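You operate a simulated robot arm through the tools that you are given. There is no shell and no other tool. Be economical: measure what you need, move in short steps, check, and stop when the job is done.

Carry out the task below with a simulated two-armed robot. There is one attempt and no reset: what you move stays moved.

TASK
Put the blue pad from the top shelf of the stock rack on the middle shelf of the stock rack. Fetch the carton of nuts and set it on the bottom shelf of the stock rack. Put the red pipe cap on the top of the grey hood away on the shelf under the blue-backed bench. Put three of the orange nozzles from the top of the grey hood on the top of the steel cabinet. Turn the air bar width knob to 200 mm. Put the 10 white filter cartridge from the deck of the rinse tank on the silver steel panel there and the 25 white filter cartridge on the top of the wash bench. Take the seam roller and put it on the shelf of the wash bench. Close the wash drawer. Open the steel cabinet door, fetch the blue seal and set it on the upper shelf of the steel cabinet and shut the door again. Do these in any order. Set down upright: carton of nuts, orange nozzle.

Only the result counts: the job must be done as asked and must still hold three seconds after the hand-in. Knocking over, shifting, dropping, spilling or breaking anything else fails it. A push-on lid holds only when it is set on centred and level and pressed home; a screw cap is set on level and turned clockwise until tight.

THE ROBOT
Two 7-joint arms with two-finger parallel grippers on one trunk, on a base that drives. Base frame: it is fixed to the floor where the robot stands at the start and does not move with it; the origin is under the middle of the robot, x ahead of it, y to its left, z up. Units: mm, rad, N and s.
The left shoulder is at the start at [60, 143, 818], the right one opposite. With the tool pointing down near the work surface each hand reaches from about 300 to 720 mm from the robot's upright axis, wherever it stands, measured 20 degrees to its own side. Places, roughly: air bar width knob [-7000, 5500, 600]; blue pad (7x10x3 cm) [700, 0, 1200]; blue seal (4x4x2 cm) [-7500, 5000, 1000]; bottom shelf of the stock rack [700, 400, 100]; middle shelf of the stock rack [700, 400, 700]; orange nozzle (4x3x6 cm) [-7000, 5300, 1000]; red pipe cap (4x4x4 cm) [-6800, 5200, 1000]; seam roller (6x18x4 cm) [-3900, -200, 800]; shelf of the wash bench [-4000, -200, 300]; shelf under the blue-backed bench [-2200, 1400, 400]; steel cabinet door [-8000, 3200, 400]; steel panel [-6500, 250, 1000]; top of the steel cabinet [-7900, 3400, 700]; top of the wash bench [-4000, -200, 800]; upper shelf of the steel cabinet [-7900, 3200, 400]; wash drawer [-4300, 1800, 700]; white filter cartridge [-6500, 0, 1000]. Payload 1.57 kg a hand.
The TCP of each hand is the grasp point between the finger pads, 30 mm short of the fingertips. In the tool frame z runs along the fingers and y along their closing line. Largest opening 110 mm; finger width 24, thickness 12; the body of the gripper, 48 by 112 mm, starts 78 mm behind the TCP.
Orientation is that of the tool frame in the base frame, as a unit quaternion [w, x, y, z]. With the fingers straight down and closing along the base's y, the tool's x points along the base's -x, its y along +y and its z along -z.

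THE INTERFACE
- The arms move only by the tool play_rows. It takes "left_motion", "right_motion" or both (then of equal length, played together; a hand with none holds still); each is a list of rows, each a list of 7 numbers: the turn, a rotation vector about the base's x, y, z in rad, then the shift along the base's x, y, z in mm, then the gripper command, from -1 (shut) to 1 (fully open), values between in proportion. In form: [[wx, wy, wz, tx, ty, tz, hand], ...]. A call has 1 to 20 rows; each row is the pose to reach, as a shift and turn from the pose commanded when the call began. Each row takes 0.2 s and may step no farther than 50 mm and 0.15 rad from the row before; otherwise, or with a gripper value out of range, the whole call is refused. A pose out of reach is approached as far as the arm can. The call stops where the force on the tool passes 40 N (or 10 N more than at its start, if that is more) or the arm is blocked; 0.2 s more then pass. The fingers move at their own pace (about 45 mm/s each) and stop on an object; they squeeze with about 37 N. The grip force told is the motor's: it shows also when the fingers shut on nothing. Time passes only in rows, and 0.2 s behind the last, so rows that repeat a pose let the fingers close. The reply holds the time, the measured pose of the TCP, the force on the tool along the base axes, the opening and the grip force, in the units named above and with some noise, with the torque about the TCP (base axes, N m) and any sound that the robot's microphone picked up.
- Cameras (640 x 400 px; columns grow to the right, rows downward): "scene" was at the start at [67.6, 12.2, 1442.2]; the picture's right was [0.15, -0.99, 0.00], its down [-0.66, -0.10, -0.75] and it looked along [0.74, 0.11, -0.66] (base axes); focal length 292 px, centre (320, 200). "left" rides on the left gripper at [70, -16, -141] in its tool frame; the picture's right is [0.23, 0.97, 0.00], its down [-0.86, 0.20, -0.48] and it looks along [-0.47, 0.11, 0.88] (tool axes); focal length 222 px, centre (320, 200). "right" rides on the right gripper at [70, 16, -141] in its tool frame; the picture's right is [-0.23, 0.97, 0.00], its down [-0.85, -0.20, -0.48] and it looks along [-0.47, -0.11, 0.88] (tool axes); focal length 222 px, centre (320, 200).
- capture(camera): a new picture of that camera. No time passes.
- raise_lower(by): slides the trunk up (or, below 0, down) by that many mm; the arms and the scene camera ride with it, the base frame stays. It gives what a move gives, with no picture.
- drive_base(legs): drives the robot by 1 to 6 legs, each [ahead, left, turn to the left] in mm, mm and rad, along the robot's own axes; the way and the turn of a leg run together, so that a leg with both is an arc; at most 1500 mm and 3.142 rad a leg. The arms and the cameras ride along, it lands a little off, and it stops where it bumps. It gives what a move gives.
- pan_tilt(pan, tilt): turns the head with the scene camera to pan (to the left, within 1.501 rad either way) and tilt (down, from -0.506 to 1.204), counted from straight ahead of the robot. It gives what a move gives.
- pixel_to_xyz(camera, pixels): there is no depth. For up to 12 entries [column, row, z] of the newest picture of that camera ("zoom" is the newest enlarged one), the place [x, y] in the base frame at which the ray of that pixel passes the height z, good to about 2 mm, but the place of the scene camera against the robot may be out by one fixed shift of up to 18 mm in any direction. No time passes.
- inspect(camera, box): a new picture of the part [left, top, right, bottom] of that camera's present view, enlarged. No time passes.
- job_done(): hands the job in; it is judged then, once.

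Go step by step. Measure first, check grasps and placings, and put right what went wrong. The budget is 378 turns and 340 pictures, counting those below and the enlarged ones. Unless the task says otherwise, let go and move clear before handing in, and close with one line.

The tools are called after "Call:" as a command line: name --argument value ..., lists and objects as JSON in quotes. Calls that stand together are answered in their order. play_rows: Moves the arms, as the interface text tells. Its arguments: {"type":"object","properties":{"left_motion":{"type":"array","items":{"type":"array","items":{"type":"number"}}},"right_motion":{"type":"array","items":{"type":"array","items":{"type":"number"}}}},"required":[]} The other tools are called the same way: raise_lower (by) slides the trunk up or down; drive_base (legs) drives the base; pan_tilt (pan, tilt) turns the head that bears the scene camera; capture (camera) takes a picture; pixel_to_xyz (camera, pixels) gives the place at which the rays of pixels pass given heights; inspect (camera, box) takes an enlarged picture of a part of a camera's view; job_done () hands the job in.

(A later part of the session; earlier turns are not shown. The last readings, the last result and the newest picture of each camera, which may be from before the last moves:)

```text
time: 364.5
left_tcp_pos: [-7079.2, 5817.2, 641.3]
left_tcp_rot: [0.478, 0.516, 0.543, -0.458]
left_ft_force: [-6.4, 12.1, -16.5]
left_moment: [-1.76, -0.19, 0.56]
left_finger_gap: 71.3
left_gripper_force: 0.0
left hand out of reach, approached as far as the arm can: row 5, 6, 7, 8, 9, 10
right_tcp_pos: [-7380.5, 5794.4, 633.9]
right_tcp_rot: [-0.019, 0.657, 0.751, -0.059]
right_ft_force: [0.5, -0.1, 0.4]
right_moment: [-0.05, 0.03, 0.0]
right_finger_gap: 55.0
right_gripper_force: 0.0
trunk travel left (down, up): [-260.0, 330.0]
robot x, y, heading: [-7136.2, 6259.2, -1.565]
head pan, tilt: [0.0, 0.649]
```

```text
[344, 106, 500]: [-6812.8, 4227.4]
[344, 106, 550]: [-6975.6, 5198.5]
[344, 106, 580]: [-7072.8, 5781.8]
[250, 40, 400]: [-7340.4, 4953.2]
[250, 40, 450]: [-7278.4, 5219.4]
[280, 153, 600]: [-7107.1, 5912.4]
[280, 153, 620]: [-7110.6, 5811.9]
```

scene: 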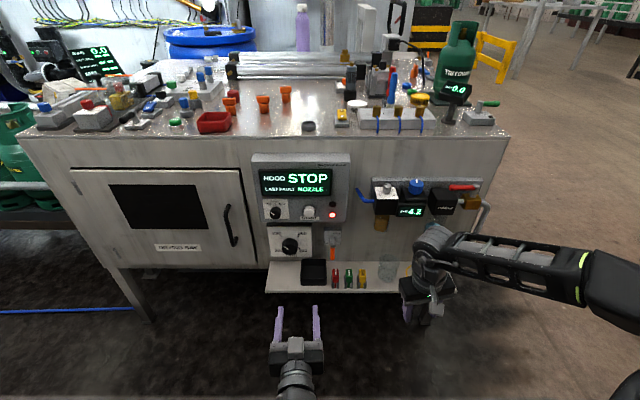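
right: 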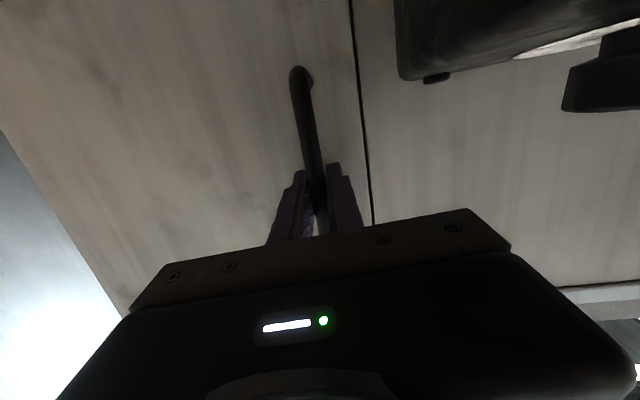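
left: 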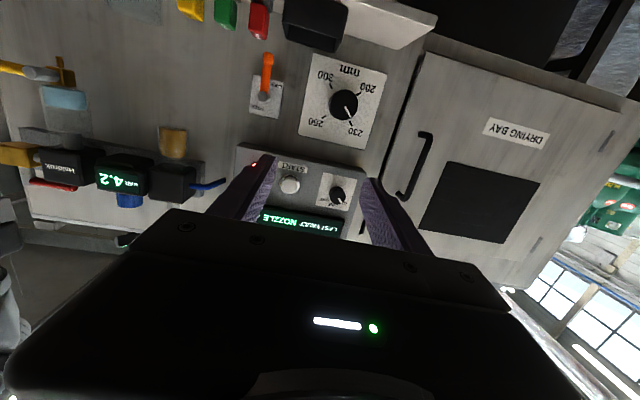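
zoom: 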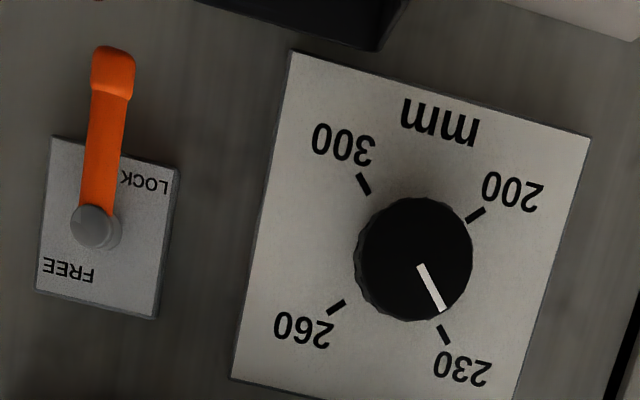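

Confirmed: knob (mm scale) points at 230, centre ≈(-7032,5540,567). Level the left hand and align in front of it, staying clear of the ledge.

Call:
play_rows --left_motion '[[-0.04, 0, -0.015, 12, -30, -20, 0.4], [-0.08, 0, -0.03, 24, -60, -40, 0.4], [-0.12, 0, -0.047, 36, -90, -58, 0.4], [-0.12, 0, -0.047, 47, -117, -74, 0.4]]'

Call:
capture --camera "left"

```text
time: 365.5
left_tcp_pos: [-7065.0, 5703.7, 576.3]
left_tcp_rot: [0.472, 0.527, 0.505, -0.495]
left_ft_force: [-0.1, 0.0, -0.3]
left_moment: [0.01, 0.03, 0.02]
left_finger_gap: 77.0
left_gripper_force: 0.0
left hand out of reach, approached as far as the arm can: row 2, 3, 4
right_tcp_pos: [-7381.3, 5794.2, 632.1]
right_tcp_rot: [-0.021, 0.657, 0.751, -0.058]
right_ft_force: [-0.2, -0.6, -0.1]
right_moment: [0.0, 0.01, 0.03]
right_finger_gap: 55.0
right_gripper_force: 0.0
trunk travel left (down, up): [-260.0, 330.0]
robot x, y, heading: [-7132.0, 6262.1, -1.567]
head pan, tilt: [0.0, 0.649]
```

```text
166 pictures are left
```

left: 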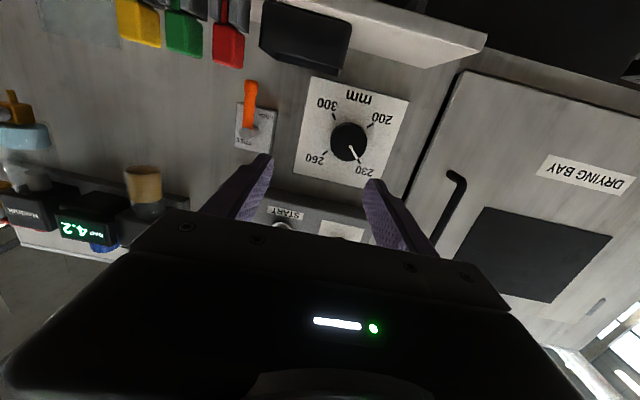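

The left arm is cramped; strafe the base right 180 to give it room.

Call:
drive_base --legs '[[0, -180, 0]]'

Call:
play_rows --left_motion '[[0, 0, 0, 45, 0, 0, 0.4], [0, 0, 0, 90, 0, 0, 0.4], [0, 0, 0, 135, 0, 0, 0.4], [0, 0, 0, 180, 0, 0, 0.4], [0, 0, 0, 213, 0, -8, 0.4]]'

```text
time: 367.0
left_tcp_pos: [-7244.3, 5703.0, 576.0]
left_tcp_rot: [0.472, 0.526, 0.505, -0.495]
left_ft_force: [-0.2, -0.7, 0.1]
left_moment: [-0.01, 0.0, -0.02]
left_finger_gap: 76.9
left_gripper_force: 0.0
right_tcp_pos: [-7561.9, 5794.3, 632.4]
right_tcp_rot: [-0.019, 0.658, 0.75, -0.058]
right_ft_force: [0.6, 0.5, 1.0]
right_moment: [0.01, -0.03, -0.01]
right_finger_gap: 55.1
right_gripper_force: 0.0
trunk travel left (down, up): [-260.0, 330.0]
robot x, y, heading: [-7313.5, 6259.3, -1.569]
head pan, tilt: [0.0, 0.649]
```

```text
time: 368.2
left_tcp_pos: [-7119.0, 5659.4, 627.5]
left_tcp_rot: [0.471, 0.527, 0.507, -0.493]
left_ft_force: [0.4, -0.3, -0.9]
left_moment: [-0.01, -0.02, 0.04]
left_finger_gap: 76.7
left_gripper_force: 0.0
left hand out of reach, approached as far as the arm can: row 1, 2, 3, 4, 5
right_tcp_pos: [-7562.1, 5793.0, 631.5]
right_tcp_rot: [-0.021, 0.658, 0.75, -0.059]
right_ft_force: [-0.6, 0.1, -0.2]
right_moment: [0.03, 0.0, 0.03]
right_finger_gap: 55.2
right_gripper_force: 0.0
trunk travel left (down, up): [-260.0, 330.0]
robot x, y, heading: [-7314.2, 6262.9, -1.57]
head pan, tilt: [0.0, 0.649]
```

Too far lateral. Strafe back so the knob is ~90 mm left of the axis, and reposition the hand there.

Call:
drive_base --legs '[[0, 195, 0]]'

Call:
play_rows --left_motion '[[0, 0, 0, -20, 20, 0, 0.4], [0, 0, 0, -40, 30, 0, 0.4], [0, 0, 0, -60, 30, -10, 0.4], [0, 0, 0, -80, 20, -30, 0.4], [0, 0, 0, -100, 0, -50, 0.4]]'

Call:
capture --camera "left"

```text
time: 369.8
left_tcp_pos: [-6924.6, 5659.6, 627.6]
left_tcp_rot: [0.471, 0.527, 0.508, -0.492]
left_ft_force: [0.9, 0.1, -0.3]
left_moment: [-0.01, -0.01, -0.01]
left_finger_gap: 76.9
left_gripper_force: 0.1
right_tcp_pos: [-7367.3, 5793.6, 633.0]
right_tcp_rot: [-0.021, 0.658, 0.751, -0.058]
right_ft_force: [-0.4, -0.3, 0.6]
right_moment: [-0.01, -0.02, 0.02]
right_finger_gap: 55.1
right_gripper_force: 0.0
trunk travel left (down, up): [-260.0, 330.0]
robot x, y, heading: [-7118.9, 6258.5, -1.563]
head pan, tilt: [0.0, 0.649]
```

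```text
time: 371.0
left_tcp_pos: [-7025.7, 5661.7, 579.8]
left_tcp_rot: [0.472, 0.526, 0.509, -0.492]
left_ft_force: [-0.2, -0.5, -0.3]
left_moment: [-0.02, 0.0, -0.03]
left_finger_gap: 76.9
left_gripper_force: 0.0
right_tcp_pos: [-7367.0, 5794.2, 631.9]
right_tcp_rot: [-0.021, 0.657, 0.751, -0.058]
right_ft_force: [-1.7, 0.5, 0.2]
right_moment: [0.03, 0.0, 0.0]
right_finger_gap: 55.1
right_gripper_force: 0.2
trunk travel left (down, up): [-260.0, 330.0]
robot x, y, heading: [-7119.5, 6258.6, -1.567]
head pan, tilt: [0.0, 0.649]
```

```text
165 pictures are left
```

left: 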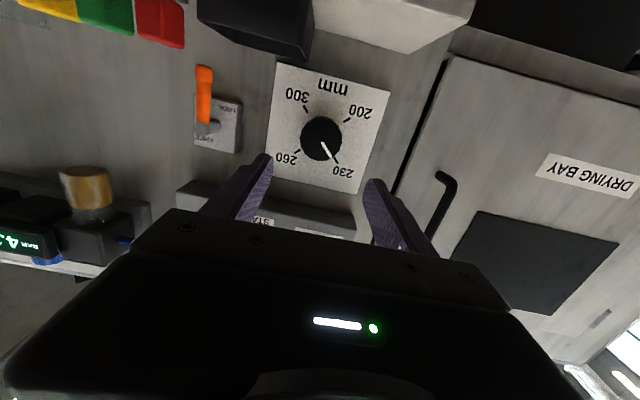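

Call:
pixel_to_xyz --camera "left" --pixels '[[321, 139, 520], [321, 139, 540], [321, 139, 560], [230, 45, 450], [230, 45, 480], [340, 55, 450], [340, 55, 480], [400, 55, 470]]'

Call:
capture --camera "scene"

```text
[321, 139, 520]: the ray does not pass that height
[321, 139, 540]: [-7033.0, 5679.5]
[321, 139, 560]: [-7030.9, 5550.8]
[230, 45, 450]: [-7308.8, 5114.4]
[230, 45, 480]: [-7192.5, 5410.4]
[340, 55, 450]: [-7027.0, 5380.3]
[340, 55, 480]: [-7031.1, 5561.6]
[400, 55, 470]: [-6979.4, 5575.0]
```

```text
164 pictures are left
```

scene: 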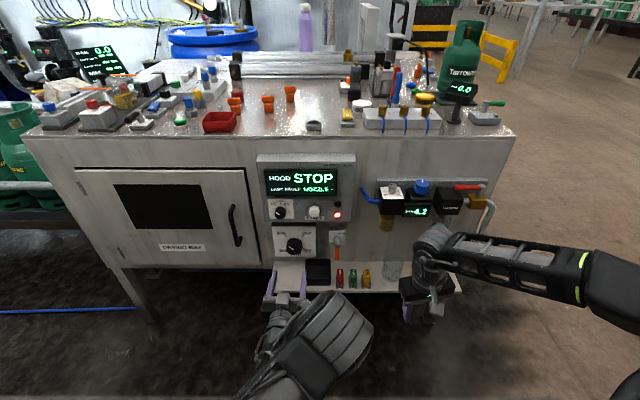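

Knob centre ≈(-7031,5545,561). Level the aim, then pre-roll the hand 90° so the camera mount points sideways.

Call:
play_rows --left_motion '[[-0.036, 0, 0.018, -3, 10, -9, 0.4], [-0.072, 0, 0.037, -5, 20, -19, 0.4]]'

Call:
play_rows --left_motion '[[0, 0.13, 0, 0, 0, 0, 0.4], [0, 0.26, 0, 0, 0, 0, 0.4], [0, 0.39, 0, 0, 0, 0, 0.4], [0, 0.52, 0, 0, 0, 0, 0.4], [0, 0.65, 0, 0, 0, 0, 0.4], [0, 0.78, 0, 0, 0, 0, 0.4], [0, 0.91, 0, 0, 0, 0, 0.4], [0, 1.04, 0, 0, 0, 0, 0.4], [0, 1.17, 0, 0, 0, 0, 0.4], [0, 1.3, 0, 0, 0, 0, 0.4], [0, 1.43, 0, 0, 0, 0, 0.4], [0, 1.56, 0, 0, 0, 0, 0.4]]'

Call:
capture --camera "left"

```text
time: 371.6
left_tcp_pos: [-7036.7, 5663.5, 577.6]
left_tcp_rot: [0.498, 0.501, 0.504, -0.497]
left_ft_force: [0.0, 0.3, -0.4]
left_moment: [-0.02, -0.01, -0.01]
left_finger_gap: 77.2
left_gripper_force: 0.0
left hand out of reach, approached as far as the arm can: row 1, 2
right_tcp_pos: [-7368.1, 5792.5, 632.3]
right_tcp_rot: [-0.02, 0.658, 0.751, -0.058]
right_ft_force: [-0.2, 0.0, 0.8]
right_moment: [0.03, 0.01, -0.02]
right_finger_gap: 55.0
right_gripper_force: 0.1
trunk travel left (down, up): [-260.0, 330.0]
robot x, y, heading: [-7118.2, 6263.3, -1.567]
head pan, tilt: [0.0, 0.649]
```

```text
time: 374.2
left_tcp_pos: [-7037.8, 5664.4, 577.7]
left_tcp_rot: [0.004, 0.001, 0.709, -0.705]
left_ft_force: [-0.5, -0.1, 0.5]
left_moment: [0.08, 0.01, -0.02]
left_finger_gap: 76.8
left_gripper_force: 0.0
left hand out of reach, approached as far as the arm can: row 3
right_tcp_pos: [-7367.1, 5792.2, 632.4]
right_tcp_rot: [-0.02, 0.656, 0.752, -0.058]
right_ft_force: [-0.7, 0.6, 0.9]
right_moment: [0.01, 0.02, -0.02]
right_finger_gap: 55.2
right_gripper_force: 0.0
trunk travel left (down, up): [-260.0, 330.0]
robot x, y, heading: [-7121.8, 6261.8, -1.565]
head pan, tilt: [0.0, 0.649]
```

```text
163 pictures are left
```

left: 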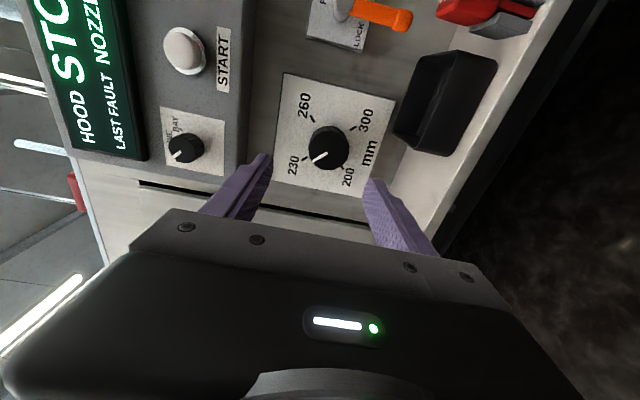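

Call:
pixel_to_xyz --camera "left" --pixels '[[328, 149, 555], [328, 149, 560], [328, 149, 565], [328, 149, 570], [309, 150, 565], [348, 147, 555]]'

```text
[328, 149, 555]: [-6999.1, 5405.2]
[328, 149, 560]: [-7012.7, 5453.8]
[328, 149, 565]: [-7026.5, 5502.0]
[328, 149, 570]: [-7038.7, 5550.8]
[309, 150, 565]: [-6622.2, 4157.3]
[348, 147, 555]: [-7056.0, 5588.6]
```

Call:
play_rows --left_motion '[[0, 0, 0, 1, -25, -4, 0.4], [0, 0, 0, 2, -50, -9, 0.4], [0, 0, 0, 2, -65, -11, 0.4]]'

Call:
capture --camera "left"

Call:
inspect --camera "scene" --box '[240, 200, 400, 320]'

```text
time: 375.0
left_tcp_pos: [-7042.6, 5616.3, 593.8]
left_tcp_rot: [0.004, 0.001, 0.707, -0.707]
left_ft_force: [0.5, -0.1, 0.5]
left_moment: [0.01, 0.02, -0.03]
left_finger_gap: 77.0
left_gripper_force: 0.0
left hand out of reach, approached as far as the arm can: row 1, 2, 3
right_tcp_pos: [-7367.0, 5793.3, 632.9]
right_tcp_rot: [-0.02, 0.657, 0.751, -0.058]
right_ft_force: [0.1, 0.1, -0.3]
right_moment: [0.01, -0.01, 0.01]
right_finger_gap: 55.0
right_gripper_force: 0.1
trunk travel left (down, up): [-260.0, 330.0]
robot x, y, heading: [-7119.4, 6261.3, -1.57]
head pan, tilt: [0.0, 0.649]
```

```text
162 pictures are left
```

left: 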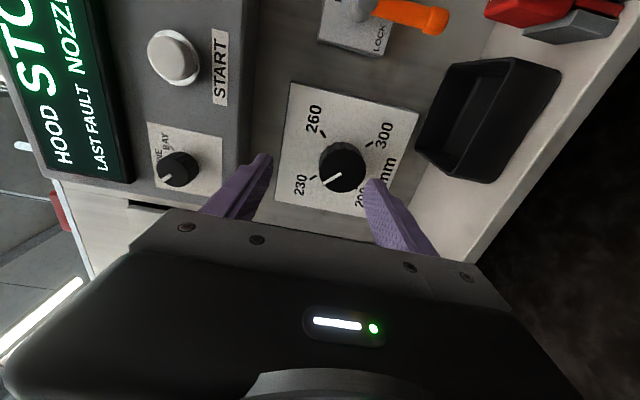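

```text
3.33 times, centred on (320, 260) of scene
```

zoom: 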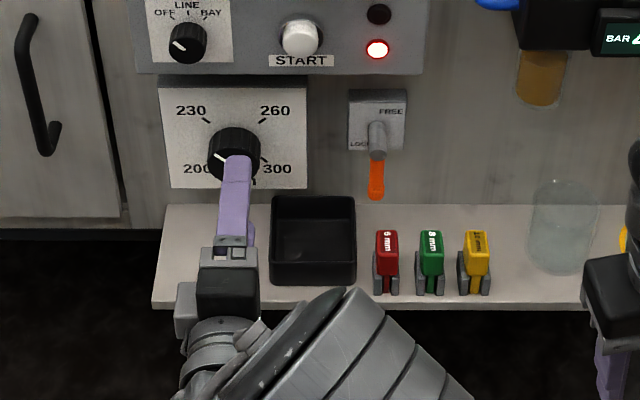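

The arm can't get low enough from here; retreat, lower the trunk 50, and re-approach.

Call:
play_rows --left_motion '[[0, 0, 0, 2, 40, 0, 0.4], [0, 0, 0, 4, 70, 0, 0.4]]'

Call:
raise_lower --by -70

Call:
play_rows --left_motion '[[0, 0, 0, 3, 0, 20, 0.4], [0, 0, 0, 5, -20, 40, 0.4], [0, 0, 0, 5, -50, 44, 0.4], [0, 0, 0, 5, -80, 44, 0.4]]'

Call:
capture --camera "left"

```text
time: 375.6
left_tcp_pos: [-7036.9, 5685.5, 596.7]
left_tcp_rot: [-0.005, -0.002, -0.707, 0.708]
left_ft_force: [0.6, -0.2, -0.6]
left_moment: [0.05, -0.02, 0.0]
left_finger_gap: 76.9
left_gripper_force: 0.0
right_tcp_pos: [-7365.4, 5793.7, 632.1]
right_tcp_rot: [-0.02, 0.657, 0.752, -0.057]
right_ft_force: [-0.1, -0.6, 0.5]
right_moment: [-0.04, -0.01, 0.0]
right_finger_gap: 55.2
right_gripper_force: 0.1
trunk travel left (down, up): [-260.0, 330.0]
robot x, y, heading: [-7121.6, 6262.5, -1.567]
head pan, tilt: [0.0, 0.649]
```

```text
time: 376.7
left_tcp_pos: [-7037.2, 5685.9, 526.5]
left_tcp_rot: [-0.005, -0.002, -0.707, 0.708]
left_ft_force: [0.0, -0.3, 0.5]
left_moment: [-0.01, -0.02, 0.01]
left_finger_gap: 76.9
left_gripper_force: 0.0
right_tcp_pos: [-7367.3, 5794.1, 563.7]
right_tcp_rot: [-0.019, 0.657, 0.752, -0.058]
right_ft_force: [-0.3, 0.0, -0.4]
right_moment: [-0.02, 0.0, -0.01]
right_finger_gap: 54.9
right_gripper_force: 0.0
trunk travel left (down, up): [-190.0, 400.0]
robot x, y, heading: [-7118.7, 6261.4, -1.563]
head pan, tilt: [0.0, 0.649]
```

```text
time: 377.7
left_tcp_pos: [-7032.4, 5607.8, 572.2]
left_tcp_rot: [-0.004, -0.002, -0.707, 0.708]
left_ft_force: [0.3, 0.9, 0.6]
left_moment: [0.0, 0.01, 0.03]
left_finger_gap: 77.0
left_gripper_force: 0.1
right_tcp_pos: [-7367.4, 5793.8, 561.9]
right_tcp_rot: [-0.02, 0.657, 0.751, -0.058]
right_ft_force: [0.3, -0.1, 0.0]
right_moment: [-0.04, 0.0, 0.01]
right_finger_gap: 54.9
right_gripper_force: 0.0
trunk travel left (down, up): [-190.0, 400.0]
robot x, y, heading: [-7118.1, 6260.2, -1.566]
head pan, tilt: [0.0, 0.649]
```

```text
160 pictures are left
```

left: 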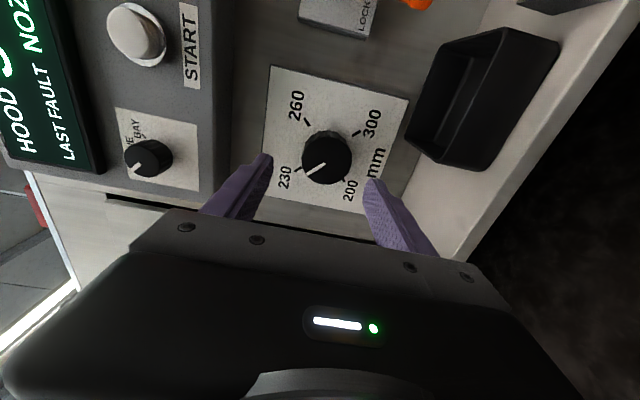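

Call:
pixel_to_xyz --camera "left" --pixels '[[326, 157, 560], [326, 157, 565], [326, 157, 570], [326, 157, 568]]'

Call:
play_rows --left_motion '[[0, 0, 0, 0, -20, 0, 0.4], [0, 0, 0, 0, -35, 0, 0.4]]'

Call:
capture --camera "left"

```text
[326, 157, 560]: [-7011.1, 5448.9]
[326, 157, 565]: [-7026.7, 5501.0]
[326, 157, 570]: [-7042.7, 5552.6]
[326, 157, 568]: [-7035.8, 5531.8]
```

```text
time: 378.3
left_tcp_pos: [-7032.3, 5572.2, 568.6]
left_tcp_rot: [0.005, 0.003, 0.707, -0.707]
left_ft_force: [0.3, -0.1, -0.2]
left_moment: [-0.03, -0.01, 0.0]
left_finger_gap: 77.1
left_gripper_force: 0.0
right_tcp_pos: [-7367.4, 5793.3, 561.8]
right_tcp_rot: [-0.019, 0.657, 0.751, -0.058]
right_ft_force: [-0.3, 0.3, 0.6]
right_moment: [-0.01, -0.03, 0.02]
right_finger_gap: 55.0
right_gripper_force: 0.1
trunk travel left (down, up): [-190.0, 400.0]
robot x, y, heading: [-7117.9, 6256.7, -1.564]
head pan, tilt: [0.0, 0.649]
```

```text
159 pictures are left
```

left: 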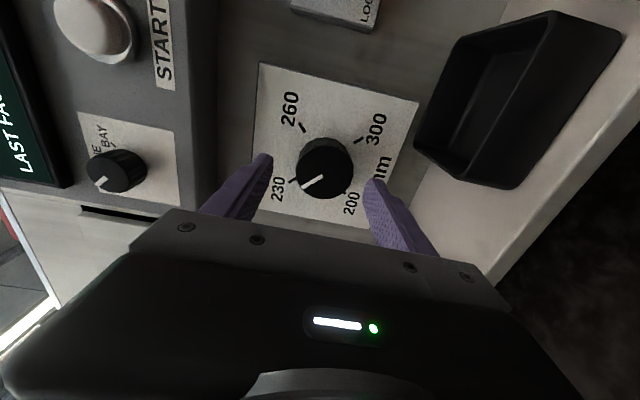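

Centred. Advance 18 more and close on the knob.

Call:
play_rows --left_motion '[[0, 0, 0, -3, -10, 0, 0.4], [0, 0, 0, -3, -18, 0, 0.4], [0, 0, 0, -3, -18, 0, -1], [0, 0, 0, -3, -18, 0, -1], [0, 0, 0, -3, -18, 0, -1], [0, 0, 0, -3, -18, 0, -1]]'

Call:
capture --camera "left"

```text
time: 379.7
left_tcp_pos: [-7035.2, 5552.7, 565.8]
left_tcp_rot: [0.005, 0.001, 0.71, -0.704]
left_ft_force: [-0.7, -2.0, -23.8]
left_moment: [0.25, 0.1, -0.26]
left_finger_gap: 49.8
left_gripper_force: 35.0
right_tcp_pos: [-7366.8, 5792.8, 560.6]
right_tcp_rot: [-0.02, 0.657, 0.751, -0.057]
right_ft_force: [-0.4, 0.3, 0.2]
right_moment: [0.03, 0.01, -0.01]
right_finger_gap: 55.2
right_gripper_force: 0.0
trunk travel left (down, up): [-190.0, 400.0]
robot x, y, heading: [-7117.4, 6261.4, -1.571]
head pan, tilt: [0.0, 0.649]
```

```text
158 pictures are left
```

left: 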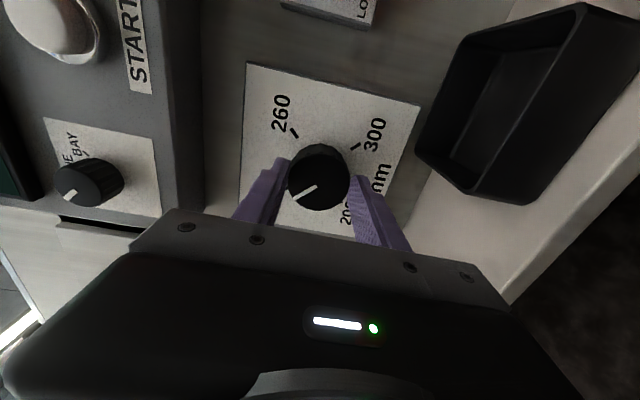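

Knob gripped. Turn 90° counter-clockwise (about +y), easing 4 mm down.

Call:
play_rows --left_motion '[[0, 0, 0, 0, 0, -4, -1], [0, 0.13, 0, 0, 0, -4, -1], [0, 0.26, 0, 0, 0, -4, -1], [0, 0.39, 0, 0, 0, -4, -1], [0, 0.52, 0, 0, 0, -4, -1], [0, 0.65, 0, 0, 0, -4, -1], [0, 0.78, 0, 0, 0, -4, -1], [0, 0.91, 0, 0, 0, -4, -1], [0, 1.04, 0, 0, 0, -4, -1], [0, 1.17, 0, 0, 0, -4, -1], [0, 1.3, 0, 0, 0, -4, -1], [0, 1.43, 0, 0, 0, -4, -1], [0, 1.571, 0, 0, 0, -4, -1]]'

Call:
capture --camera "left"

Call:
inspect --camera "scene" --box '[240, 200, 400, 320]'

```text
time: 381.9
left_tcp_pos: [-7034.0, 5553.9, 570.2]
left_tcp_rot: [0.367, 0.386, -0.595, 0.602]
left_ft_force: [0.7, -13.1, -4.8]
left_moment: [0.47, 0.0, 0.06]
left_finger_gap: 49.9
left_gripper_force: 44.8
left hand out of reach, approached as far as the arm can: row 10
right_tcp_pos: [-7365.1, 5790.7, 561.5]
right_tcp_rot: [-0.02, 0.656, 0.752, -0.057]
right_ft_force: [-0.3, -0.6, 0.2]
right_moment: [0.02, -0.02, 0.0]
right_finger_gap: 54.9
right_gripper_force: 0.2
trunk travel left (down, up): [-190.0, 400.0]
robot x, y, heading: [-7116.1, 6258.5, -1.557]
head pan, tilt: [0.0, 0.649]
stopped in row 10 (left hand): the force on the tool passed its limit (the readings are from after the stop); the commanded pose is now the measured one
```

```text
157 pictures are left
```

left: 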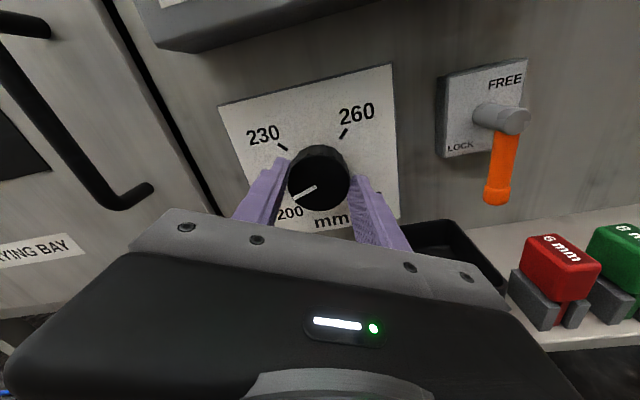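

```text
3.33 times, centred on (320, 260) of scene
```

zoom: 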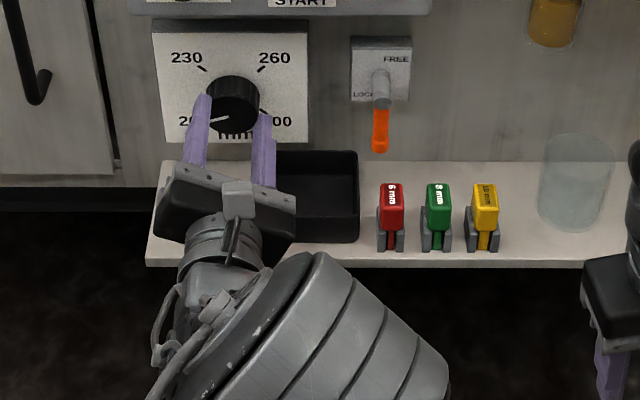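

Turned ~64°; stopped on force. Continue the remaining ~26°.

Call:
play_rows --left_motion '[[0, 0.1, 0, 0, 0, 0, -1], [0, 0.2, 0, 0, 0, 0, -1], [0, 0.3, 0, 0, 0, 0, -1], [0, 0.4, 0, 0, 0, 0, -1], [0, 0.455, 0, 0, 0, 0, -1]]'

Call:
capture --camera "left"

```text
time: 382.2
left_tcp_pos: [-7033.3, 5555.0, 571.9]
left_tcp_rot: [0.37, 0.399, -0.59, 0.596]
left_ft_force: [0.4, -20.0, -9.9]
left_moment: [0.68, 0.02, -0.2]
left_finger_gap: 50.1
left_gripper_force: 44.6
left hand out of reach, approached as far as the arm can: row 1
right_tcp_pos: [-7366.5, 5791.3, 561.3]
right_tcp_rot: [-0.021, 0.656, 0.752, -0.057]
right_ft_force: [0.1, 0.6, 0.6]
right_moment: [-0.02, 0.0, -0.03]
right_finger_gap: 54.9
right_gripper_force: 0.1
trunk travel left (down, up): [-190.0, 400.0]
robot x, y, heading: [-7119.5, 6264.0, -1.566]
head pan, tilt: [0.0, 0.649]
stopped in row 1 (left hand): the force on the tool passed its limit (the readings are from after the stop); the commanded pose is now the measured one
```

```text
155 pictures are left
```

left: 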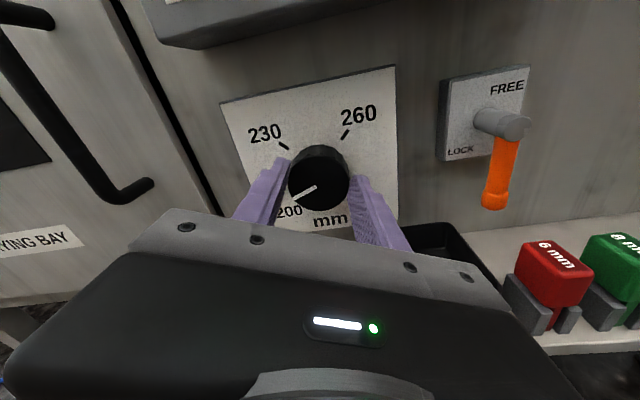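

At a joint limit. Release, retreat slightly, roll back ~60°, and regrip for the last part.

Call:
play_rows --left_motion '[[0, 0, 0, 0, 0, 0, 0.4], [0, 0, 0, 0, 0, 0, 0.4], [0, 0, 0, 0, 20, 0, 0.4], [0, 0, 0, 0, 45, 0, 0.4], [0, -0.14, 0, 0, 45, 0, 0.4], [0, -0.28, 0, 0, 45, 0, 0.4], [0, -0.42, 0, 0, 45, 0, 0.4], [0, -0.56, 0, 0, 45, 0, 0.4], [0, -0.7, 0, 0, 45, 0, 0.4], [0, -0.84, 0, 0, 45, 0, 0.4], [0, -0.95, 0, 0, 45, 0, 0.4]]'

Call:
capture --camera "left"

Call:
inspect --camera "scene" --box '[260, 190, 340, 250]'

```text
time: 384.6
left_tcp_pos: [-7033.2, 5599.5, 573.8]
left_tcp_rot: [0.059, 0.079, -0.692, 0.715]
left_ft_force: [0.2, 0.1, 0.4]
left_moment: [0.0, 0.0, 0.01]
left_finger_gap: 77.0
left_gripper_force: 0.1
right_tcp_pos: [-7365.3, 5792.3, 562.2]
right_tcp_rot: [-0.02, 0.656, 0.752, -0.058]
right_ft_force: [0.6, 1.0, 0.8]
right_moment: [0.0, -0.03, 0.04]
right_finger_gap: 55.3
right_gripper_force: 0.1
trunk travel left (down, up): [-190.0, 400.0]
robot x, y, heading: [-7121.0, 6258.3, -1.566]
head pan, tilt: [0.0, 0.649]
```

```text
154 pictures are left
```

left: 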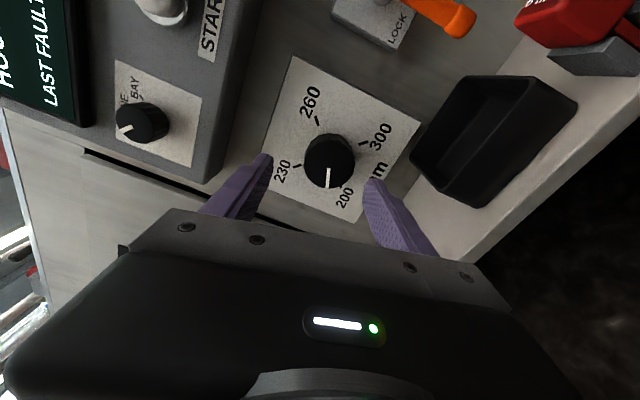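

```text
6.67 times, centred on (300, 220) of scene
```

zoom: 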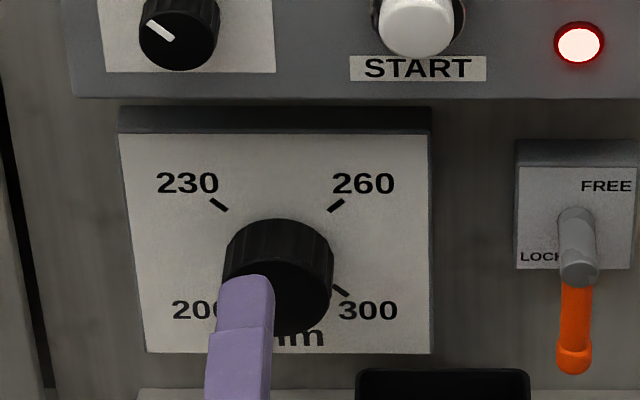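

Pointer still needs ~24°. Re-approach, grip, and turn that much.

Call:
play_rows --left_motion '[[0, 0, 0, 0, -20, -1, 0.4], [0, 0, 0, -1, -45, -3, 0.4], [0, 0, 0, -1, -45, -3, -1], [0, 0, 0, -1, -45, -3, -1], [0, 0, 0, -1, -45, -3, -1], [0, 0, 0, -1, -45, -3, -1]]'

Call:
play_rows --left_motion '[[0, 0.1, 0, 0, 0, 0, -1], [0, 0.2, 0, 0, 0, 0, -1], [0, 0.3, 0, 0, 0, 0, -1], [0, 0.42, 0, 0, 0, 0, -1]]'

Call:
play_rows --left_motion '[[0, 0, 0, 0, 0, 0, 0.4], [0, 0, 0, 0, 0, 0, 0.4], [0, 0, 0, 0, 20, 0, 0.4], [0, 0, 0, 0, 60, 0, 0.4], [0, 0, 0, 0, 100, 0, 0.4]]'

Call:
capture --camera "left"

```text
time: 386.0
left_tcp_pos: [-7037.4, 5553.8, 565.9]
left_tcp_rot: [0.061, 0.08, -0.695, 0.712]
left_ft_force: [-5.8, -3.9, -20.3]
left_moment: [0.82, 0.17, -0.3]
left_finger_gap: 51.1
left_gripper_force: 36.4
right_tcp_pos: [-7366.5, 5791.2, 560.9]
right_tcp_rot: [-0.021, 0.656, 0.752, -0.057]
right_ft_force: [0.3, 0.4, -0.6]
right_moment: [-0.01, 0.04, 0.0]
right_finger_gap: 55.1
right_gripper_force: 0.1
trunk travel left (down, up): [-190.0, 400.0]
robot x, y, heading: [-7114.4, 6261.4, -1.565]
head pan, tilt: [0.0, 0.649]
```

```text
time: 387.0
left_tcp_pos: [-7036.1, 5554.6, 567.9]
left_tcp_rot: [0.205, 0.229, -0.665, 0.68]
left_ft_force: [-8.4, -1.6, -17.9]
left_moment: [0.95, 0.18, -0.82]
left_finger_gap: 51.2
left_gripper_force: 45.5
right_tcp_pos: [-7366.2, 5792.6, 561.7]
right_tcp_rot: [-0.02, 0.657, 0.751, -0.058]
right_ft_force: [-0.3, -0.2, 0.4]
right_moment: [-0.02, -0.02, 0.04]
right_finger_gap: 54.9
right_gripper_force: 0.1
trunk travel left (down, up): [-190.0, 400.0]
robot x, y, heading: [-7115.2, 6255.2, -1.566]
head pan, tilt: [0.0, 0.649]
```

```text
time: 388.2
left_tcp_pos: [-7036.7, 5655.3, 571.6]
left_tcp_rot: [0.204, 0.228, -0.664, 0.682]
left_ft_force: [0.2, 0.0, -0.2]
left_moment: [0.0, 0.04, -0.03]
left_finger_gap: 76.9
left_gripper_force: 0.0
right_tcp_pos: [-7365.7, 5792.8, 561.7]
right_tcp_rot: [-0.02, 0.657, 0.752, -0.056]
right_ft_force: [-0.2, 0.0, 0.7]
right_moment: [0.01, -0.02, -0.01]
right_finger_gap: 54.9
right_gripper_force: 0.1
trunk travel left (down, up): [-190.0, 400.0]
robot x, y, heading: [-7121.1, 6259.0, -1.565]
head pan, tilt: [0.0, 0.649]
```

```text
152 pictures are left
```

left: 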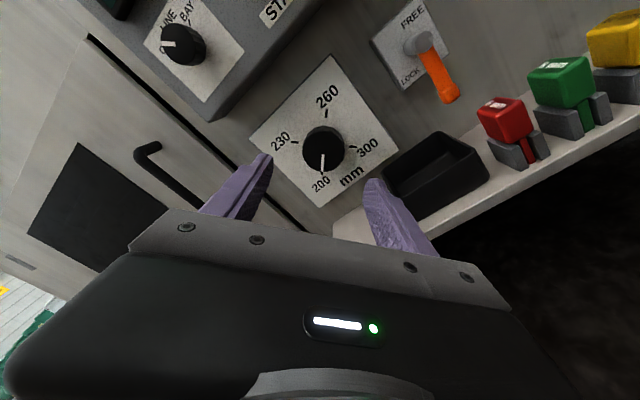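

Call:
inspect --camera "left" --box '[260, 90, 390, 210]'

```text
3.33 times, centred on (325, 150) of left
```

zoom: 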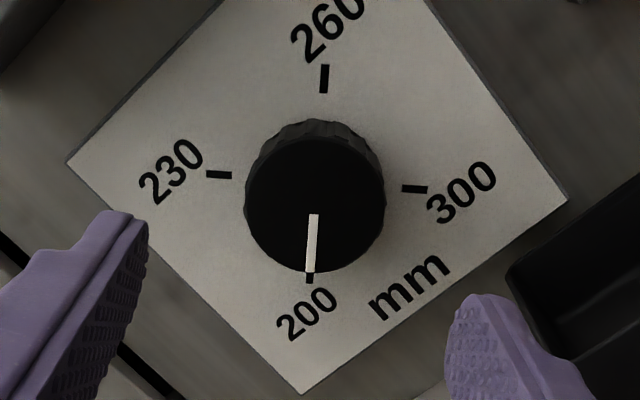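

Pointer is exactly at 200. Roll the left hand back and fold it up.

Call:
play_rows --left_motion '[[0, -0.1, 0, 0, 20, 5, 0.4], [0, -0.24, 0, 5, 40, 10, 0.4], [0, -0.38, 0, 10, 50, 15, 0.4], [0, -0.52, 0, 15, 50, 20, 0.4], [0, -0.66, 0, 20, 50, 20, 0.4], [0, -0.8, 0, 25, 50, 20, 0.4], [0, -0.94, 0, 30, 50, 20, 0.4], [0, -1.08, 0, 30, 50, 20, 0.4], [0, -1.22, 0, 30, 50, 20, 0.4], [0, -1.36, 0, 30, 50, 20, 0.4], [0, -1.5, 0, 30, 50, 20, 0.4], [0, -1.64, 0, 30, 50, 20, 0.4], [0, -1.78, 0, 30, 50, 20, 0.4], [0, -1.92, 0, 30, 50, 20, 0.4], [0, -2.06, 0, 30, 50, 20, 0.4], [0, -2.19, 0, 30, 50, 20, 0.4]]'

Call:
play_rows --left_motion '[[0.14, 0, 0, 15, 10, 10, 0.4], [0.28, 0, 0, 30, 20, 20, 0.4], [0.42, 0, 0, 45, 30, 30, 0.4], [0.56, 0, 0, 60, 40, 40, 0.4], [0.7, 0, 0, 75, 50, 50, 0.4], [0.84, 0, 0, 90, 60, 60, 0.4], [0.98, 0, 0, 105, 70, 70, 0.4], [1.12, 0, 0, 120, 80, 80, 0.4], [1.26, 0, 0, 135, 90, 90, 0.4], [1.4, 0, 0, 150, 95, 100, 0.4], [1.55, 0, 0, 160, 100, 110, 0.4]]'

```text
time: 391.6
left_tcp_pos: [-7005.5, 5705.0, 591.1]
left_tcp_rot: [-0.498, -0.503, -0.485, 0.514]
left_ft_force: [0.2, -0.2, 0.5]
left_moment: [0.01, -0.02, 0.01]
left_finger_gap: 77.0
left_gripper_force: 0.0
right_tcp_pos: [-7364.9, 5791.6, 561.6]
right_tcp_rot: [-0.018, 0.657, 0.752, -0.058]
right_ft_force: [0.1, 0.0, 0.2]
right_moment: [-0.01, -0.02, 0.04]
right_finger_gap: 54.8
right_gripper_force: 0.0
trunk travel left (down, up): [-190.0, 400.0]
robot x, y, heading: [-7122.5, 6257.4, -1.566]
head pan, tilt: [0.0, 0.649]
```

```text
time: 394.0
left_tcp_pos: [-6844.0, 5806.2, 701.7]
left_tcp_rot: [0.003, 0.706, 0.707, -0.027]
left_ft_force: [0.6, 0.0, -0.5]
left_moment: [-0.03, 0.01, 0.02]
left_finger_gap: 77.3
left_gripper_force: 0.0
left hand out of reach, approached as far as the arm can: row 3, 4
right_tcp_pos: [-7364.9, 5791.9, 562.3]
right_tcp_rot: [-0.019, 0.657, 0.751, -0.059]
right_ft_force: [1.3, -0.7, -0.2]
right_moment: [0.0, -0.01, 0.01]
right_finger_gap: 55.0
right_gripper_force: 0.2
trunk travel left (down, up): [-190.0, 400.0]
robot x, y, heading: [-7119.1, 6257.6, -1.566]
head pan, tilt: [0.0, 0.649]
```

Next the nozzles. Raise the trunk, move closer, and pitch the left hand 0.6 for reach.

Call:
raise_lower --by 400

Call:
drive_base --legs '[[120, 76, 0]]'

Call:
play_rows --left_motion '[[-0.1, 0, 0, 0, -10, 0, 0.4], [-0.2, 0, 0, -10, -25, 0, 0.4], [-0.3, 0, 0, -20, -40, -5, 0.4], [-0.4, 0, 0, -35, -55, -10, 0.4], [-0.5, 0, 0, -50, -70, -15, 0.4], [-0.6, 0, 0.03, -65, -90, -20, 0.4], [-0.7, 0, 0.03, -80, -110, -20, 0.4]]'

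Call:
capture --camera "left"

Call:
capture --camera "scene"

```text
time: 397.8
left_tcp_pos: [-6843.9, 5806.2, 1101.8]
left_tcp_rot: [0.004, 0.707, 0.707, -0.028]
left_ft_force: [-0.7, 0.9, 1.3]
left_moment: [0.0, 0.01, 0.03]
left_finger_gap: 77.2
left_gripper_force: 0.2
right_tcp_pos: [-7366.9, 5791.5, 962.5]
right_tcp_rot: [-0.02, 0.657, 0.752, -0.057]
right_ft_force: [0.1, -0.1, 0.5]
right_moment: [0.0, -0.01, 0.0]
right_finger_gap: 55.1
right_gripper_force: 0.1
trunk travel left (down, up): [-590.0, 0.0]
robot x, y, heading: [-7118.7, 6259.8, -1.57]
head pan, tilt: [0.0, 0.649]
```

```text
time: 399.2
left_tcp_pos: [-6766.6, 5685.0, 1101.3]
left_tcp_rot: [0.003, 0.707, 0.707, -0.028]
left_ft_force: [0.1, -0.4, -0.1]
left_moment: [0.03, 0.03, -0.02]
left_finger_gap: 77.0
left_gripper_force: 0.1
right_tcp_pos: [-7287.2, 5671.4, 961.2]
right_tcp_rot: [-0.02, 0.657, 0.752, -0.059]
right_ft_force: [0.1, -0.1, -0.2]
right_moment: [0.0, 0.0, -0.01]
right_finger_gap: 55.1
right_gripper_force: 0.0
trunk travel left (down, up): [-590.0, 0.0]
robot x, y, heading: [-7043.1, 6138.6, -1.565]
head pan, tilt: [0.0, 0.649]
```

```text
time: 400.8
left_tcp_pos: [-6848.3, 5575.3, 1080.2]
left_tcp_rot: [0.246, 0.653, 0.664, -0.268]
left_ft_force: [0.7, 0.8, 0.3]
left_moment: [0.03, -0.02, 0.02]
left_finger_gap: 76.6
left_gripper_force: 0.1
right_tcp_pos: [-7289.4, 5672.0, 962.4]
right_tcp_rot: [-0.02, 0.657, 0.751, -0.058]
right_ft_force: [0.0, 0.1, -0.1]
right_moment: [0.01, 0.04, 0.01]
right_finger_gap: 55.0
right_gripper_force: 0.2
trunk travel left (down, up): [-590.0, 0.0]
robot x, y, heading: [-7043.1, 6138.3, -1.572]
head pan, tilt: [0.0, 0.649]
```

```text
150 pictures are left
```

left: 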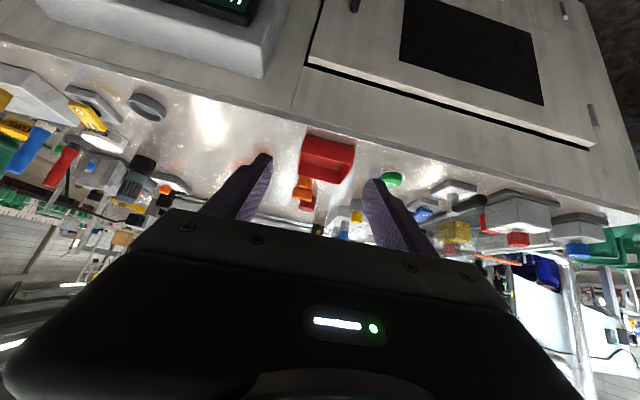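

```text
149 pictures are left
```

scene: 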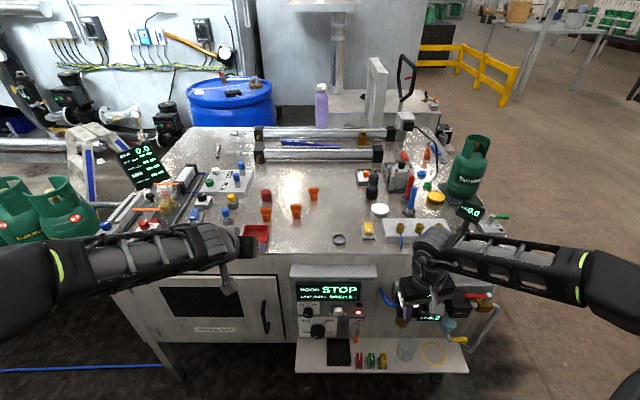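

Call:
inspect --camera "left" --box '[220, 100, 412, 220]'

Call:
inspect --camera "scene" --box '[220, 170, 400, 270]'

Call:
pixel_to_xyz --camera "left" --pixels '[[302, 121, 940], [302, 121, 960], [302, 121, 980], [307, 131, 940], [307, 131, 960], [302, 190, 960], [302, 190, 980]]'

Call:
pixel_to_xyz --camera "zoom" --pixels '[[164, 175, 960], [268, 165, 960], [334, 108, 960], [163, 103, 960], [80, 290, 940], [80, 290, 960], [89, 282, 960], [172, 285, 960]]'

```text
3.33 times, centred on (316, 160) of left
```

zoom: 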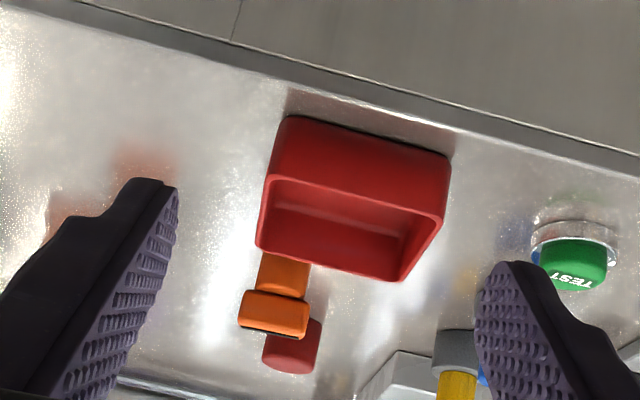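

```text
3.56 times, centred on (310, 220) of scene
```

zoom: 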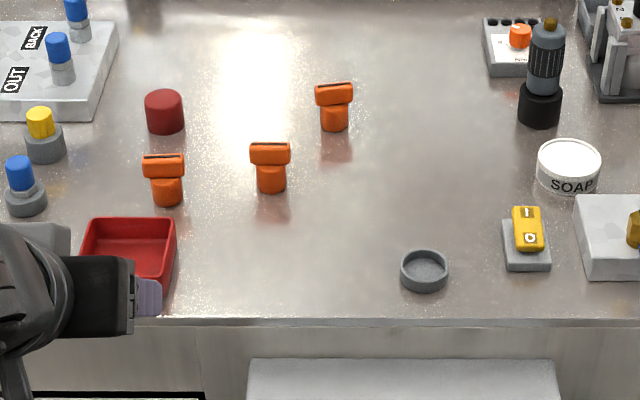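

```text
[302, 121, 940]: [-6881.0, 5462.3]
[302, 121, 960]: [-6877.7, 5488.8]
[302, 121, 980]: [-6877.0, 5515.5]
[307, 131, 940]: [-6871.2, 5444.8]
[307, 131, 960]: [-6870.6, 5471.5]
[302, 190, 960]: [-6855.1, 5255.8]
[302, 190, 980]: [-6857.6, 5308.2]
```

```text
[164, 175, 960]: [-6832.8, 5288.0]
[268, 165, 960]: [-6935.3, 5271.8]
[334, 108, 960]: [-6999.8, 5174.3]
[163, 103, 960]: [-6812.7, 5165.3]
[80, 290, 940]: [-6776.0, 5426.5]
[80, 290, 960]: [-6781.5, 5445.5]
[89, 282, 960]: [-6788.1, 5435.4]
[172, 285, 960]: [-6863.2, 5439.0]
```

Call:
pixel_to_xyz --camera "zoom" --pixels '[[166, 204, 980], [271, 191, 980], [334, 130, 980], [165, 132, 980], [164, 165, 1035], [270, 153, 1035], [334, 95, 1035], [200, 322, 980], [130, 220, 1000], [424, 290, 980]]'

Call:
pixel_to_xyz --camera "left" --pixels '[[302, 192, 1035], [302, 198, 1035], [307, 134, 980], [355, 147, 980], [302, 192, 1020]]'

```text
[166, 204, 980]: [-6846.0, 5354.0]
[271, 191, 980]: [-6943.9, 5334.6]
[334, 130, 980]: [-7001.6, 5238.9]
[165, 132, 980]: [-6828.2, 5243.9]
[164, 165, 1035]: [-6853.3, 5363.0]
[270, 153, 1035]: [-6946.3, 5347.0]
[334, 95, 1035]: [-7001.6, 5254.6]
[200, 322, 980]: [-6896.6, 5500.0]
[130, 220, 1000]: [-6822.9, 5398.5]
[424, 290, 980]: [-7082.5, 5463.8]
```

```text
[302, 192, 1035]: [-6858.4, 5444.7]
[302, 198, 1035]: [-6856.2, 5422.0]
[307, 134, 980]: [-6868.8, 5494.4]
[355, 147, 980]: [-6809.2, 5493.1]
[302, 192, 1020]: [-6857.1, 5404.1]
```

Hood top z≈962; N1 near (-6858,5340). Move above it (z≈1062) and check with the hand camera.

Call:
play_rows --left_motion '[[0, 0, 0, 0, -45, 0, 0.4], [0, 0, 0, -3, -90, -3, 0.4], [0, 0, 0, -6, -135, -8, 0.4], [0, 0, 0, -8, -180, -12, 0.4], [0, 0, 0, -8, -215, -15, 0.4]]'

Call:
capture --camera "left"

Call:
inspect --camera "scene" --box '[200, 150, 360, 250]'

```text
time: 402.0
left_tcp_pos: [-6854.8, 5357.9, 1068.5]
left_tcp_rot: [0.247, 0.652, 0.665, -0.267]
left_ft_force: [0.2, -0.3, -0.6]
left_moment: [0.02, -0.01, -0.02]
left_finger_gap: 77.0
left_gripper_force: 0.1
right_tcp_pos: [-7289.0, 5671.3, 962.5]
right_tcp_rot: [-0.02, 0.657, 0.751, -0.057]
right_ft_force: [0.8, -0.7, 0.0]
right_moment: [0.0, 0.04, 0.0]
right_finger_gap: 54.7
right_gripper_force: 0.1
trunk travel left (down, up): [-590.0, 0.0]
robot x, y, heading: [-7041.7, 6139.6, -1.569]
head pan, tilt: [0.0, 0.649]
```

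```text
146 pictures are left
```

left: 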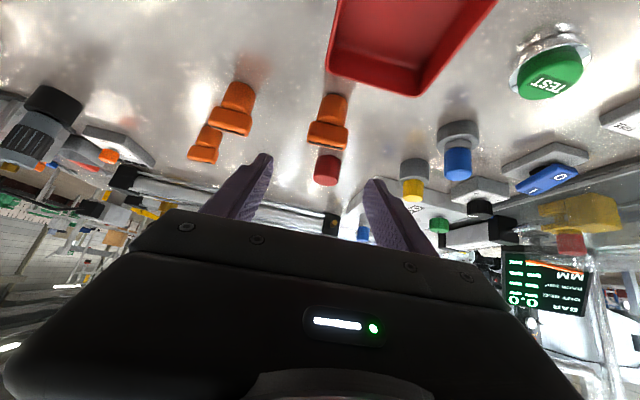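

```text
4.00 times, centred on (280, 200) of scene
```

zoom: 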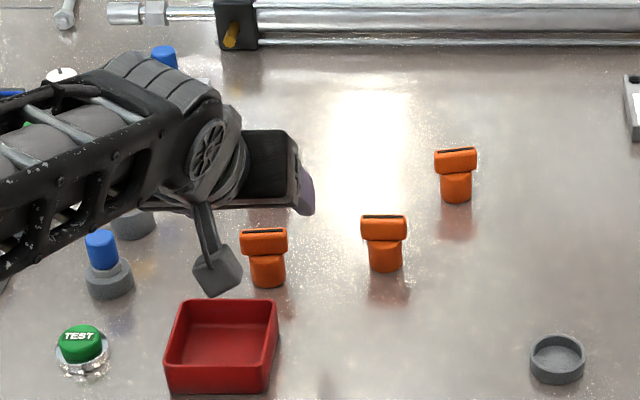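

Call:
pixel_to_xyz --camera "left" --pixels '[[336, 95, 955], [336, 95, 965], [336, 95, 975], [328, 128, 1015], [328, 144, 1020], [328, 144, 1030], [328, 157, 965], [240, 84, 965], [212, 127, 965], [328, 128, 1005]]'

Call:
inspect --camera "left" --box '[180, 60, 372, 200]'

```text
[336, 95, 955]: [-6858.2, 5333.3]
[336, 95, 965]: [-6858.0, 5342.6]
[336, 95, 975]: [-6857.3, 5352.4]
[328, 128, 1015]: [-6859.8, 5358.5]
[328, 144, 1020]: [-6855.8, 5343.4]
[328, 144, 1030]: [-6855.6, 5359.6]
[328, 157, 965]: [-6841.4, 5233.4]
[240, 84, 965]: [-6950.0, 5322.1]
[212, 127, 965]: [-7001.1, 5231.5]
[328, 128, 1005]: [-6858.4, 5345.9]
```

```text
2.86 times, centred on (276, 130) of left
```

zoom: 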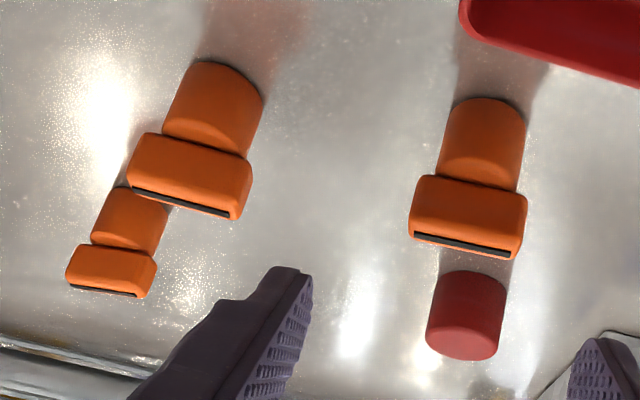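

N1 centre ≈(-6858,5328). Move over and descend to z≈1006, then close.

Call:
play_rows --left_motion '[[0, 0, 0, -3, -33, 0, 0.4], [0, 0, 0, -3, -33, -25, 0.4], [0, 0, 0, -3, -33, -45, 0.4], [0, 0, 0, -3, -33, -60, 0.4]]'

Call:
capture --camera "left"

```text
time: 403.0
left_tcp_pos: [-6858.3, 5326.5, 1006.0]
left_tcp_rot: [0.246, 0.652, 0.665, -0.268]
left_ft_force: [-0.4, 0.7, 0.1]
left_moment: [0.05, 0.0, -0.02]
left_finger_gap: 77.0
left_gripper_force: 0.2
right_tcp_pos: [-7289.4, 5671.5, 961.4]
right_tcp_rot: [-0.02, 0.657, 0.751, -0.059]
right_ft_force: [0.0, 0.1, -0.1]
right_moment: [0.02, 0.0, 0.0]
right_finger_gap: 55.3
right_gripper_force: 0.1
trunk travel left (down, up): [-590.0, 0.0]
robot x, y, heading: [-7038.9, 6139.0, -1.566]
head pan, tilt: [0.0, 0.649]
```

```text
143 pictures are left
```

left: 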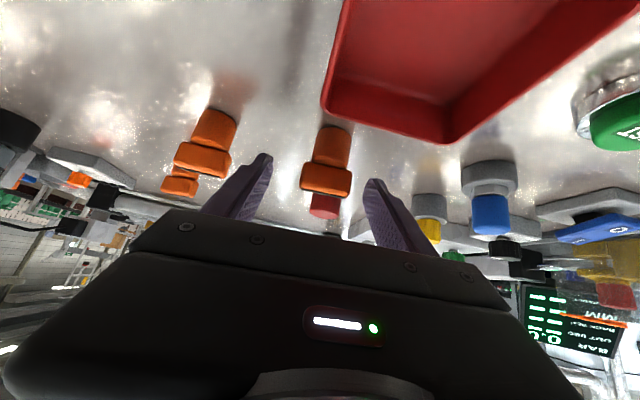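

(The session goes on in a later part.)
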